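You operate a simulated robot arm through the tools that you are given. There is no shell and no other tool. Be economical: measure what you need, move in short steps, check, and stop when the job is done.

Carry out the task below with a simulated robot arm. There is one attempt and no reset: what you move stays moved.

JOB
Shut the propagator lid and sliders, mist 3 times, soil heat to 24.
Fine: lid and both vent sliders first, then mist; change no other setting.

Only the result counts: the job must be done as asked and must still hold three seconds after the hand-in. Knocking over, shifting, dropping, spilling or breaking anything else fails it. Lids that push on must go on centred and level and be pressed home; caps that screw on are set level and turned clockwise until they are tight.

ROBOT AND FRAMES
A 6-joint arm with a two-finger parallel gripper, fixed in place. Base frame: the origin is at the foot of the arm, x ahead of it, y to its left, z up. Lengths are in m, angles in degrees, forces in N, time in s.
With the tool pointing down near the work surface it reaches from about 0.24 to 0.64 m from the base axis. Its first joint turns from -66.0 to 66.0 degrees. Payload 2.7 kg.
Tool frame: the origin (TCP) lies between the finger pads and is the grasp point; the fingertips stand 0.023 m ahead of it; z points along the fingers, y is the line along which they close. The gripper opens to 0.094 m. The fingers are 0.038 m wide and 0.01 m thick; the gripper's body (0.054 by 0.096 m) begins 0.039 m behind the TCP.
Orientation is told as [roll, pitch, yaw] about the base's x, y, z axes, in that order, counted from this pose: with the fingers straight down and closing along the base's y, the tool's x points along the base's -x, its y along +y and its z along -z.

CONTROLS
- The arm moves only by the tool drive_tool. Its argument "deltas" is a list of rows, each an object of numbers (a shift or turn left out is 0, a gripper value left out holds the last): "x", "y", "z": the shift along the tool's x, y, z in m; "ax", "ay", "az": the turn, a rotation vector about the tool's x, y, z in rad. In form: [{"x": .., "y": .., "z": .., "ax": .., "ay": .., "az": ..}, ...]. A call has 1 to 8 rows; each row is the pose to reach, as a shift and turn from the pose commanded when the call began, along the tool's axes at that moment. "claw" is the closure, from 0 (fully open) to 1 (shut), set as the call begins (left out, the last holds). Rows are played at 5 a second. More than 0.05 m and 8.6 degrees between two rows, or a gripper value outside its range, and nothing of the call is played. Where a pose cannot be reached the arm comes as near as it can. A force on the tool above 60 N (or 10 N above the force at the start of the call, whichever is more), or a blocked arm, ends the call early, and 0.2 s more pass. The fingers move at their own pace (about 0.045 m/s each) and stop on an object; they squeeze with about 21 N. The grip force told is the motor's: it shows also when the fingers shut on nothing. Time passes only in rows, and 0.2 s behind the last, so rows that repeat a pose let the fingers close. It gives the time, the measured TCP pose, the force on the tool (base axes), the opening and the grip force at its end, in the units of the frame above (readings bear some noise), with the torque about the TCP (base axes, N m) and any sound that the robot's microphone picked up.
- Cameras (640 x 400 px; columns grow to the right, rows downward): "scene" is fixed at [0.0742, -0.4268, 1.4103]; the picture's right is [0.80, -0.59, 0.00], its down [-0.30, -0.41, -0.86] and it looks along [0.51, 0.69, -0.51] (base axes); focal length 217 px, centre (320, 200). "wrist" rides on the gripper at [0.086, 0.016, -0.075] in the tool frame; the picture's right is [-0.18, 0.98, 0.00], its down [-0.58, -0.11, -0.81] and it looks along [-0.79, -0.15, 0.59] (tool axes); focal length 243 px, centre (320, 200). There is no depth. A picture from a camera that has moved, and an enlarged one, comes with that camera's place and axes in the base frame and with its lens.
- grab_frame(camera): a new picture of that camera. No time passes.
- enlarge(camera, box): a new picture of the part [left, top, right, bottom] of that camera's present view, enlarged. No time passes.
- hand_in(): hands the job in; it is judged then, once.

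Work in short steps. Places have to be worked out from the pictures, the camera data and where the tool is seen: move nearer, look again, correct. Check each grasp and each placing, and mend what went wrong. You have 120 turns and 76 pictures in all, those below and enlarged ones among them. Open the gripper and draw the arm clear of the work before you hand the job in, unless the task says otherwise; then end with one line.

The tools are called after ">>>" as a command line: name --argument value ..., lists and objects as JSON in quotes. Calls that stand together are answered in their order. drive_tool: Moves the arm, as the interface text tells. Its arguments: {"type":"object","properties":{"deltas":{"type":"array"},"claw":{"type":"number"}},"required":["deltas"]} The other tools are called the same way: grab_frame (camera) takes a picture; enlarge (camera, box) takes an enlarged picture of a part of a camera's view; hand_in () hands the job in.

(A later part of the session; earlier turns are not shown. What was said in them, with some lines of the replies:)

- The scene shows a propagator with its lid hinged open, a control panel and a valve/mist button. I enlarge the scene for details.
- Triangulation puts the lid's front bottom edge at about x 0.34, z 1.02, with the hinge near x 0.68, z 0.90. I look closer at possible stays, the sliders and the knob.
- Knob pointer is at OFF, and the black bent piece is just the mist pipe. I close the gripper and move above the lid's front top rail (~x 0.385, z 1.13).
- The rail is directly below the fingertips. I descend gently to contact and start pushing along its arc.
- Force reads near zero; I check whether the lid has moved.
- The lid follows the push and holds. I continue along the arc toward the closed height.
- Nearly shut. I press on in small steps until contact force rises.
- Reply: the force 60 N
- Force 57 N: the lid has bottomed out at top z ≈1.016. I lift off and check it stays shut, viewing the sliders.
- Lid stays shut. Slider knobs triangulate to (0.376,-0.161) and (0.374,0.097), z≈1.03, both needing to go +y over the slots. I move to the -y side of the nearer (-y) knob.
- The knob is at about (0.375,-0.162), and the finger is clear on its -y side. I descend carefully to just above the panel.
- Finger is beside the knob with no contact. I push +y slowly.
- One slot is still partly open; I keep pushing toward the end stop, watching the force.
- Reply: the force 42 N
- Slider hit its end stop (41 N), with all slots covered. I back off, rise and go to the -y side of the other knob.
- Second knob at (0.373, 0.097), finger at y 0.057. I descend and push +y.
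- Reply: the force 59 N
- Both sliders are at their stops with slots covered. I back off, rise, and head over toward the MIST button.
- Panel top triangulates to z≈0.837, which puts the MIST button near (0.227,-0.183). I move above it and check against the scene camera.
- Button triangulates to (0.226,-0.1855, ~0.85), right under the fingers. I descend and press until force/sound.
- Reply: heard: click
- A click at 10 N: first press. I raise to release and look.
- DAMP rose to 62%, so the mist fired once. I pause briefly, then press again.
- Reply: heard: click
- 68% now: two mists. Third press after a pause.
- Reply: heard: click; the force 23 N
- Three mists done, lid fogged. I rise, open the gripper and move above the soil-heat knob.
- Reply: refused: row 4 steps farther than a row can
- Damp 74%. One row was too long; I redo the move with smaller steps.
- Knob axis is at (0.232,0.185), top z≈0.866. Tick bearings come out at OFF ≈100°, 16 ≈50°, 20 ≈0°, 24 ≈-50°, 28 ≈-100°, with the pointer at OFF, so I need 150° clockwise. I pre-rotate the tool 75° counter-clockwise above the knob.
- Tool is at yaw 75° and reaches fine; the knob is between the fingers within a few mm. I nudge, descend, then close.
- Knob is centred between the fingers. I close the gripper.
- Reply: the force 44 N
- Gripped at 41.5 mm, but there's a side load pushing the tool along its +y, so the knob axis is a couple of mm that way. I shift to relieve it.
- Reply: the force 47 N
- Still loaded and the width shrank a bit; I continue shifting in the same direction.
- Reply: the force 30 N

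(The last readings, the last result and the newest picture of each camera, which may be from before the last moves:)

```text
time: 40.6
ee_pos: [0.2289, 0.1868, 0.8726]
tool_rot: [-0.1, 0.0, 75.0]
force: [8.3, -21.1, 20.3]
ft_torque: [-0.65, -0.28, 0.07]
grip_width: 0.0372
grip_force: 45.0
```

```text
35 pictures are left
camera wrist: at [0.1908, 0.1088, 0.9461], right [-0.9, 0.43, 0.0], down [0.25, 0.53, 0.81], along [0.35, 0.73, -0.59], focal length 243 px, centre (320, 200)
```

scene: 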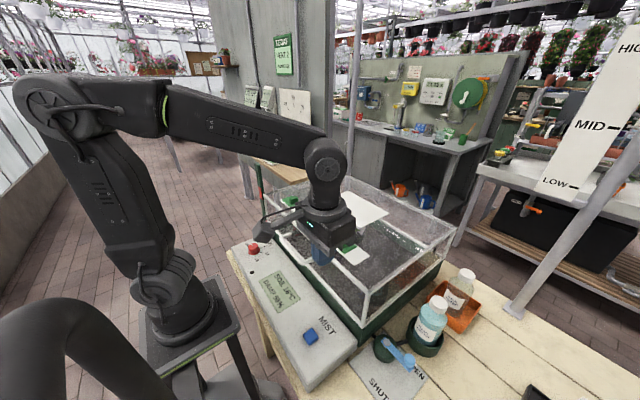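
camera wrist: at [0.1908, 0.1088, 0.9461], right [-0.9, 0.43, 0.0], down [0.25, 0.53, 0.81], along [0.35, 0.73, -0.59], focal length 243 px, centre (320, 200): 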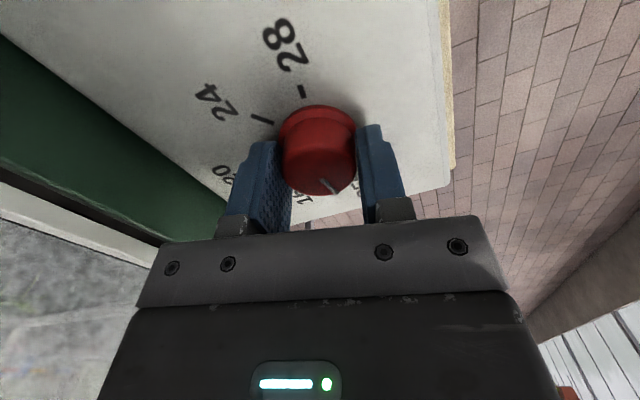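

Both fingers now grip firmly. I start turning clockwise.

>>> drive_tool --deltas '[{"y": -0.0005, "az": 0.13}, {"y": -0.0005, "az": 0.26}, {"y": -0.0005, "az": 0.39}, {"y": -0.0005, "az": 0.52}]'

>>> grab_frame --camera "wrist"

```text
time: 41.2
ee_pos: [0.2296, 0.1868, 0.8739]
tool_rot: [0.0, -0.1, 60.5]
force: [3.9, -10.5, 18.6]
ft_torque: [-0.53, 0.02, 0.04]
grip_width: 0.0364
grip_force: 44.8
stopped in row 3: the force on the tool passed its limit at 63 N (the readings are from after the stop); the commanded pose is now the measured one
```

```text
34 pictures are left
camera wrist: at [0.1729, 0.1207, 0.9466], right [-0.76, 0.64, 0.0], down [0.38, 0.45, 0.81], along [0.52, 0.62, -0.59], focal length 243 px, centre (320, 200)
```

wrist: 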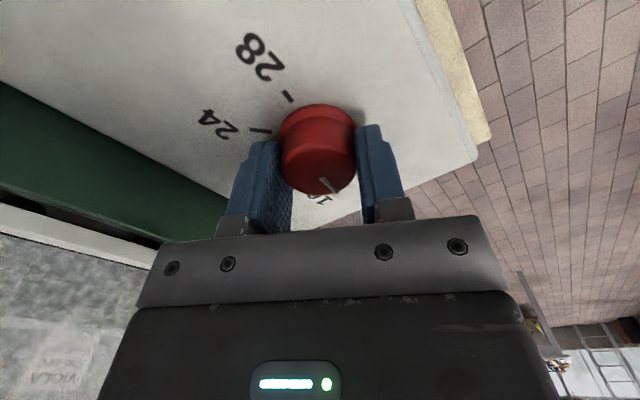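

The knob turns with the gripper (about 14°), but a force spike suggests slight misalignment. I ease toward the load direction and turn in smaller steps.

>>> drive_tool --deltas '[{"x": 0.0007, "y": -0.0008, "z": -0.001}, {"x": 0.0007, "y": -0.0008, "z": -0.001, "az": 0.07}, {"x": 0.0007, "y": -0.0008, "z": -0.001, "az": 0.14}, {"x": 0.0007, "y": -0.0008, "z": -0.001, "az": 0.21}]'

```text
time: 42.2
ee_pos: [0.2297, 0.1879, 0.8749]
tool_rot: [0.0, -0.2, 48.2]
force: [-0.3, -1.0, 25.7]
ft_torque: [-0.29, 0.05, 0.01]
grip_width: 0.036
grip_force: 45.5
```

Side load is gone; I continue turning in small steps.

>>> drive_tool --deltas '[{"az": 0.07, "z": -0.0005}, {"az": 0.14, "z": -0.001}, {"az": 0.21, "z": -0.001}, {"az": 0.28, "z": -0.001}, {"az": 0.35, "z": -0.001}, {"az": 0.42, "z": -0.001}]'

>>> grab_frame --camera "wrist"

```text
time: 43.6
ee_pos: [0.2303, 0.1872, 0.8749]
tool_rot: [-0.1, 0.2, 24.3]
force: [26.7, -15.3, -26.7]
ft_torque: [-0.03, -0.78, 0.05]
grip_width: 0.0351
grip_force: 44.7
```

```text
33 pictures are left
camera wrist: at [0.1447, 0.1656, 0.9476], right [-0.24, 0.97, 0.0], down [0.58, 0.14, 0.81], along [0.78, 0.19, -0.59], focal length 243 px, centre (320, 200)
```

wrist: 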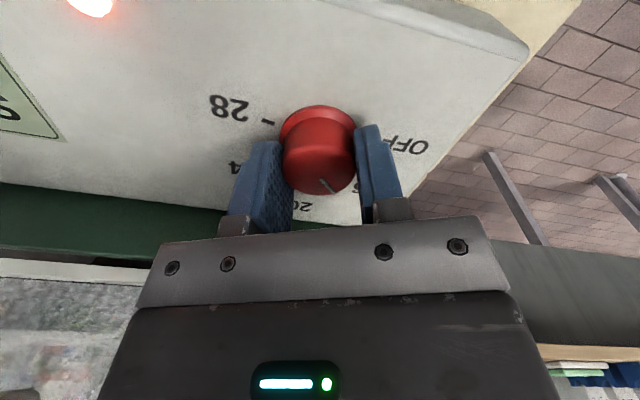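

The heat LED has lit and the knob has turned ~51°. I relieve the side load, lower 1 mm, and keep turning.

>>> drive_tool --deltas '[{"x": -0.001, "y": -0.0012, "z": 0.001}, {"x": -0.001, "y": -0.0012, "z": 0.001, "az": 0.07}, {"x": -0.001, "y": -0.0012, "z": 0.001, "az": 0.14}, {"x": -0.001, "y": -0.0012, "z": 0.001, "az": 0.21}]'

```text
time: 44.6
ee_pos: [0.2308, 0.1849, 0.8739]
tool_rot: [-0.1, 0.1, 12.2]
force: [-3.8, -22.5, 35.9]
ft_torque: [-0.72, 0.64, 0.07]
grip_width: 0.0351
grip_force: 45.2
```

I ease the vertical and side loads slightly and continue.

>>> drive_tool --deltas '[{"y": -0.0007, "z": -0.0006}, {"y": -0.0007, "z": -0.0006, "az": 0.07}, {"y": -0.0007, "z": -0.0006, "az": 0.14}, {"y": -0.0007, "z": -0.0006, "az": 0.21}, {"y": -0.0007, "z": -0.0006, "az": 0.28}]'

>>> enlarge --camera "scene" --box '[220, 210, 320, 310]'

```text
time: 45.8
ee_pos: [0.2302, 0.1853, 0.873]
tool_rot: [-0.1, 0.0, -3.9]
force: [-10.2, -7.4, -0.6]
ft_torque: [-0.17, 1.32, -0.02]
grip_width: 0.0351
grip_force: 45.2
```

```text
4.00 times, centred on (270, 260) of scene
camera zoom: at [0.074, -0.4269, 1.4103], right [0.8, -0.59, 0.0], down [-0.3, -0.41, -0.86], along [0.51, 0.69, -0.51], focal length 867 px, centre (520, -40)
```

zoom: 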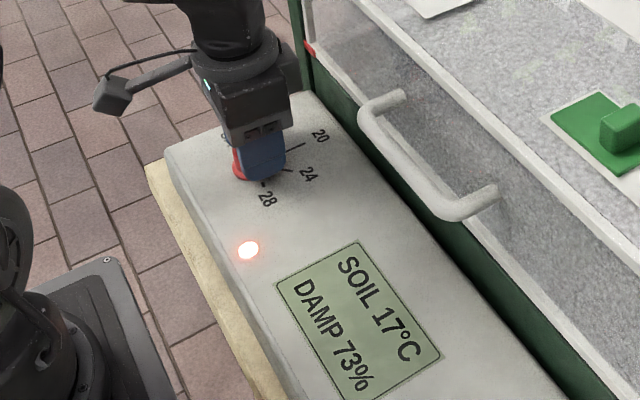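

Display works, soil warming. I continue turning.

>>> drive_tool --deltas '[{"x": 0.0005, "az": 0.07}, {"x": 0.0005, "az": 0.14}, {"x": 0.0005, "az": 0.21}, {"x": 0.0005, "az": 0.28}, {"x": 0.0005, "az": 0.35}]'

>>> grab_frame --camera "wrist"

```text
time: 47.0
ee_pos: [0.2305, 0.1842, 0.875]
tool_rot: [-0.2, 0.1, -23.9]
force: [3.7, -19.4, -18.8]
ft_torque: [-0.45, -0.51, 0.05]
grip_width: 0.0353
grip_force: 44.8
```

```text
31 pictures are left
camera wrist: at [0.1576, 0.2346, 0.9473], right [0.57, 0.82, 0.0], down [0.49, -0.33, 0.81], along [0.66, -0.46, -0.59], focal length 243 px, centre (320, 200)
```

wrist: 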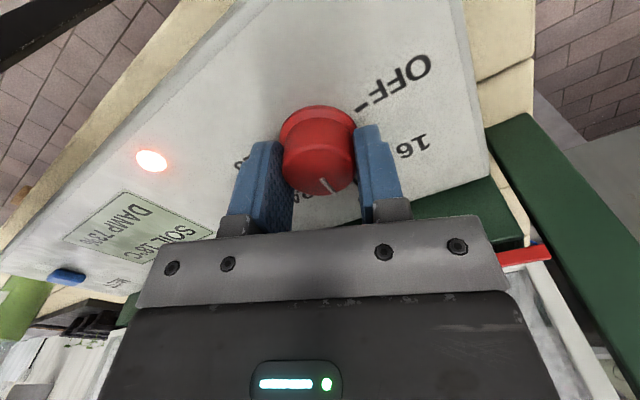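

Slight slip (~10°) seems visible; I continue and will verify visually afterward.

>>> drive_tool --deltas '[{"y": -0.0007, "z": 0.0006, "az": 0.07}, {"y": -0.0007, "z": 0.0006, "az": 0.14}, {"y": -0.0007, "z": 0.0006, "az": 0.21}, {"y": -0.0007, "z": 0.0006, "az": 0.28}, {"y": -0.0007, "z": 0.0006, "az": 0.35}, {"y": -0.0007, "z": 0.0006, "az": 0.42}]'

>>> grab_frame --camera "wrist"

```text
time: 48.4
ee_pos: [0.2288, 0.1839, 0.8739]
tool_rot: [-0.1, -0.1, -47.9]
force: [3.4, -28.5, 17.1]
ft_torque: [-0.56, 0.28, 0.0]
grip_width: 0.0353
grip_force: 45.2
```

```text
30 pictures are left
camera wrist: at [0.1837, 0.2592, 0.9472], right [0.85, 0.52, 0.0], down [0.31, -0.5, 0.81], along [0.42, -0.69, -0.59], focal length 243 px, centre (320, 200)
```

wrist: 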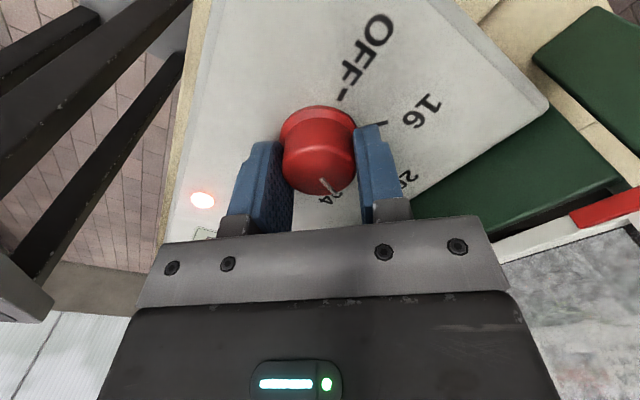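

Pointer bearing now computes to about -25°; 24 is at ≈-50°. I turn ~24° more.

>>> drive_tool --deltas '[{"x": 0.0008, "y": -0.0004, "az": 0.07}, {"x": 0.0008, "y": -0.0004, "az": 0.14}, {"x": 0.0008, "y": -0.0004, "az": 0.21}, {"x": 0.0008, "y": -0.0004, "az": 0.28}, {"x": 0.0008, "y": -0.0004, "az": 0.35}, {"x": 0.0008, "y": -0.0004, "az": 0.42}]'

>>> grab_frame --camera "wrist"

```text
time: 49.8
ee_pos: [0.229, 0.184, 0.8743]
tool_rot: [-0.2, -0.1, -72.1]
force: [14.7, -36.8, 10.9]
ft_torque: [-0.85, -0.46, 0.04]
grip_width: 0.0354
grip_force: 45.1
```

```text
29 pictures are left
camera wrist: at [0.2177, 0.2712, 0.9471], right [0.99, 0.13, 0.0], down [0.08, -0.58, 0.81], along [0.1, -0.8, -0.59], focal length 243 px, centre (320, 200)
```

wrist: 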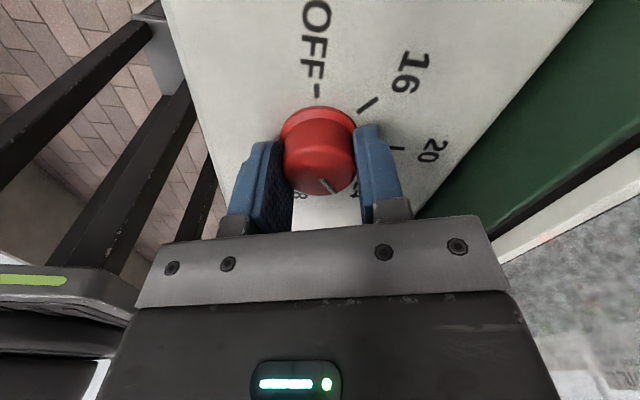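

I release, rise and inspect the pointer against the marks.

>>> drive_tool --deltas '[{}, {}, {}, {"z": -0.03}, {"z": -0.07}, {"z": -0.1}, {"z": -0.1}]' --claw 0.3

>>> enlarge --camera "scene" --box '[220, 220, 320, 320]'

>>> grab_frame --camera "wrist"

```text
time: 51.4
ee_pos: [0.2264, 0.1849, 0.976]
tool_rot: [0.0, 0.0, -72.0]
force: [0.5, 0.0, -0.8]
ft_torque: [0.0, -0.02, 0.0]
grip_width: 0.0659
grip_force: 0.0
```

```text
4.00 times, centred on (270, 270) of scene
camera zoom: at [0.0742, -0.4268, 1.4103], right [0.8, -0.59, 0.0], down [-0.3, -0.41, -0.86], along [0.51, 0.69, -0.51], focal length 867 px, centre (520, -80)
```

zoom: 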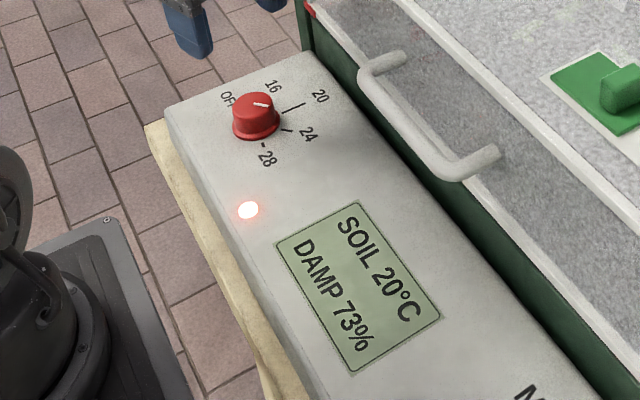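

```text
27 pictures are left
camera wrist: at [0.2161, 0.2744, 1.0493], right [0.99, 0.13, 0.0], down [0.08, -0.59, 0.81], along [0.11, -0.8, -0.59], focal length 243 px, centre (320, 200)
```

wrist: 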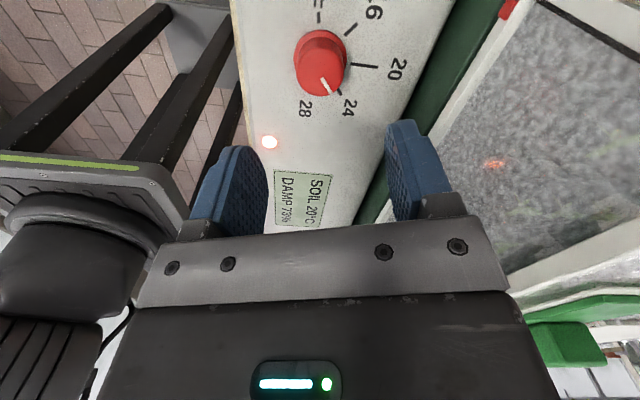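

Looks near 24; I zoom in to measure the angle.

>>> enlarge --camera "wrist" --box '[270, 0, 430, 130]'

>>> enlarge --camera "scene" --box '[264, 232, 312, 265]'

```text
3.08 times, centred on (350, 65) of wrist
camera zoom: at [0.2161, 0.2744, 1.0493], right [0.99, 0.13, 0.0], down [0.08, -0.59, 0.81], along [0.11, -0.8, -0.59], focal length 746 px, centre (228, 615)
```

zoom: 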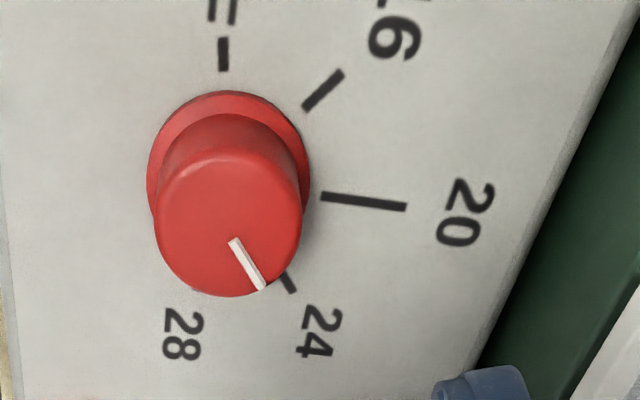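

```text
12.12 times, centred on (288, 248) of scene
camera zoom: at [0.0742, -0.4268, 1.4103], right [0.8, -0.59, 0.0], down [-0.3, -0.41, -0.86], along [0.51, 0.69, -0.51], focal length 2628 px, centre (708, -388)
```

zoom: 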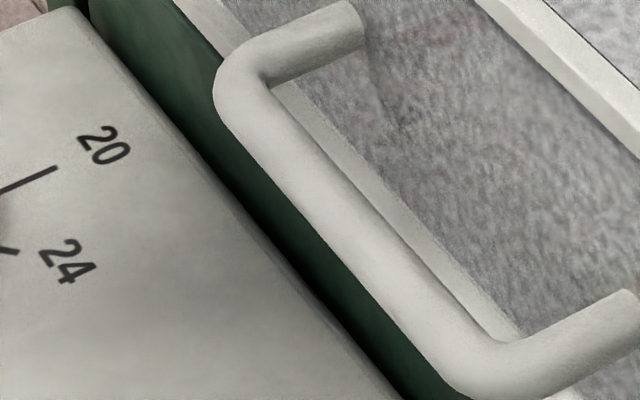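

Pointer bearing ≈-48° ± 3°, matching the 24 mark (≈-49°). I retreat upward and let time pass to see where the soil reading settles.

>>> drive_tool --deltas '[{"z": -0.045}, {"z": -0.09}, {"z": -0.135}, {"z": -0.18}, {"z": -0.18}, {"z": -0.18}, {"z": -0.18}, {"z": -0.18}]'

>>> drive_tool --deltas '[{}, {}, {}, {}, {}, {}, {}, {}]'

>>> drive_tool --deltas '[{}, {}, {}, {}, {}, {}, {}, {}]'

>>> drive_tool --deltas '[{}, {}, {}, {}, {}, {}, {}, {}]'

>>> enlarge --camera "scene" --box '[220, 150, 480, 370]'

>>> enlarge --camera "scene" --box '[230, 230, 330, 330]'

```text
time: 53.2
ee_pos: [0.2271, 0.186, 1.1567]
tool_rot: [0.1, 0.1, -71.9]
force: [0.6, 0.0, -0.4]
ft_torque: [-0.02, -0.02, 0.02]
grip_width: 0.0659
grip_force: 0.1
```

```text
time: 55.0
ee_pos: [0.2263, 0.1866, 1.1557]
tool_rot: [0.0, 0.0, -71.9]
force: [-0.5, -0.5, 0.3]
ft_torque: [0.0, 0.02, 0.02]
grip_width: 0.066
grip_force: 0.1
```

```text
time: 56.8
ee_pos: [0.227, 0.1846, 1.1554]
tool_rot: [0.1, 0.0, -71.9]
force: [-0.5, 0.4, 1.3]
ft_torque: [0.01, -0.01, 0.0]
grip_width: 0.0659
grip_force: 0.0
```

```text
time: 58.6
ee_pos: [0.226, 0.1859, 1.1572]
tool_rot: [0.1, 0.0, -71.9]
force: [0.1, 0.2, -0.2]
ft_torque: [0.01, -0.01, 0.03]
grip_width: 0.0658
grip_force: 0.0
```

```text
1.82 times, centred on (350, 260) of scene
camera zoom: at [0.0742, -0.4268, 1.4104], right [0.8, -0.59, 0.0], down [-0.3, -0.41, -0.86], along [0.51, 0.69, -0.51], focal length 394 px, centre (266, 91)
```

zoom: 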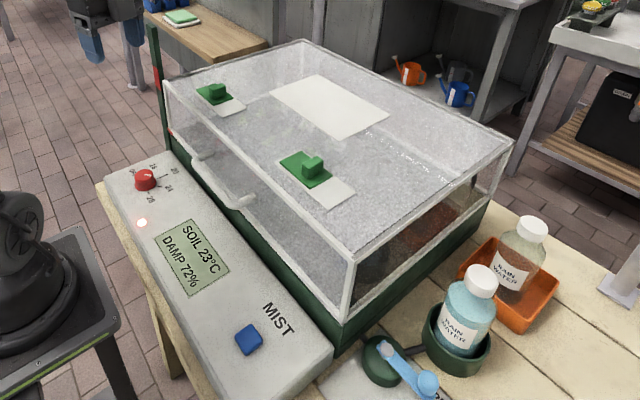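

```text
4.00 times, centred on (280, 280) of scene
camera zoom: at [0.0742, -0.4268, 1.4104], right [0.8, -0.59, 0.0], down [-0.3, -0.41, -0.86], along [0.51, 0.69, -0.51], focal length 867 px, centre (480, -120)
```

zoom: 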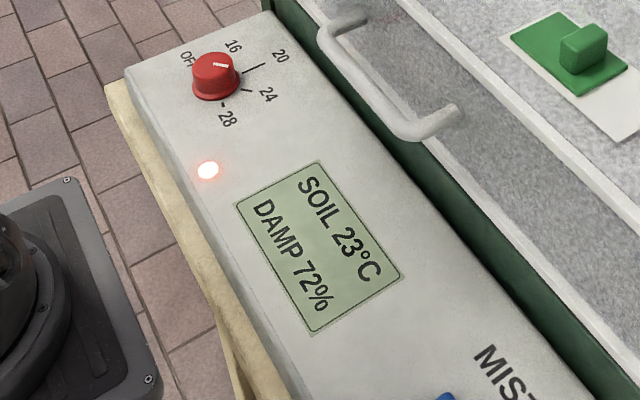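

23 °C and rising; I wait a few more seconds to confirm it settles at 24.

>>> drive_tool --deltas '[{}, {}, {}, {}, {}, {}, {}, {}]'

>>> drive_tool --deltas '[{}, {}, {}, {}, {}, {}, {}, {}]'

>>> drive_tool --deltas '[{}, {}, {}, {}, {}, {}, {}, {}]'

>>> drive_tool --deltas '[{}, {}, {}, {}, {}, {}, {}, {}]'

>>> enlarge --camera "scene" --box '[230, 230, 330, 330]'

```text
time: 60.4
ee_pos: [0.2263, 0.1855, 1.157]
tool_rot: [0.1, 0.0, -71.8]
force: [1.0, 0.7, -0.3]
ft_torque: [0.01, -0.02, -0.01]
grip_width: 0.0656
grip_force: 0.1
```

```text
time: 62.2
ee_pos: [0.2264, 0.1867, 1.157]
tool_rot: [0.0, 0.0, -71.9]
force: [0.6, -0.3, 0.2]
ft_torque: [0.01, 0.0, 0.0]
grip_width: 0.0658
grip_force: 0.0
```

```text
time: 64.0
ee_pos: [0.2265, 0.1852, 1.1556]
tool_rot: [0.1, 0.1, -71.8]
force: [-0.5, -0.6, -0.5]
ft_torque: [0.01, 0.01, 0.02]
grip_width: 0.0659
grip_force: 0.0
```

```text
time: 65.8
ee_pos: [0.2267, 0.1855, 1.1559]
tool_rot: [0.1, 0.0, -71.9]
force: [-0.6, 0.4, 0.7]
ft_torque: [-0.01, 0.02, 0.02]
grip_width: 0.0656
grip_force: 0.0
```

```text
4.00 times, centred on (280, 280) of scene
camera zoom: at [0.0742, -0.4268, 1.4103], right [0.8, -0.59, 0.0], down [-0.3, -0.41, -0.86], along [0.51, 0.69, -0.51], focal length 867 px, centre (480, -120)
```

zoom: 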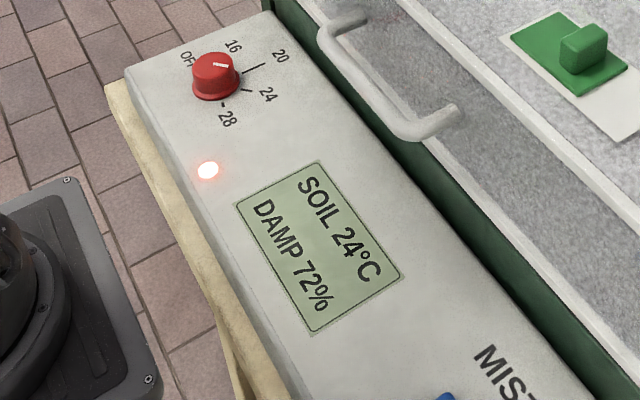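

Soil reads 24 °C, the lid and both sliders are shut, and the arm is clear with the gripper open. Handing in.

>>> hand_in

```text
The job is handed in.
```

The propagator lid and both vent sliders are shut, it was misted three times after that, and the soil heat knob is at 24, with the display reading 24 °C; I changed no other setting.
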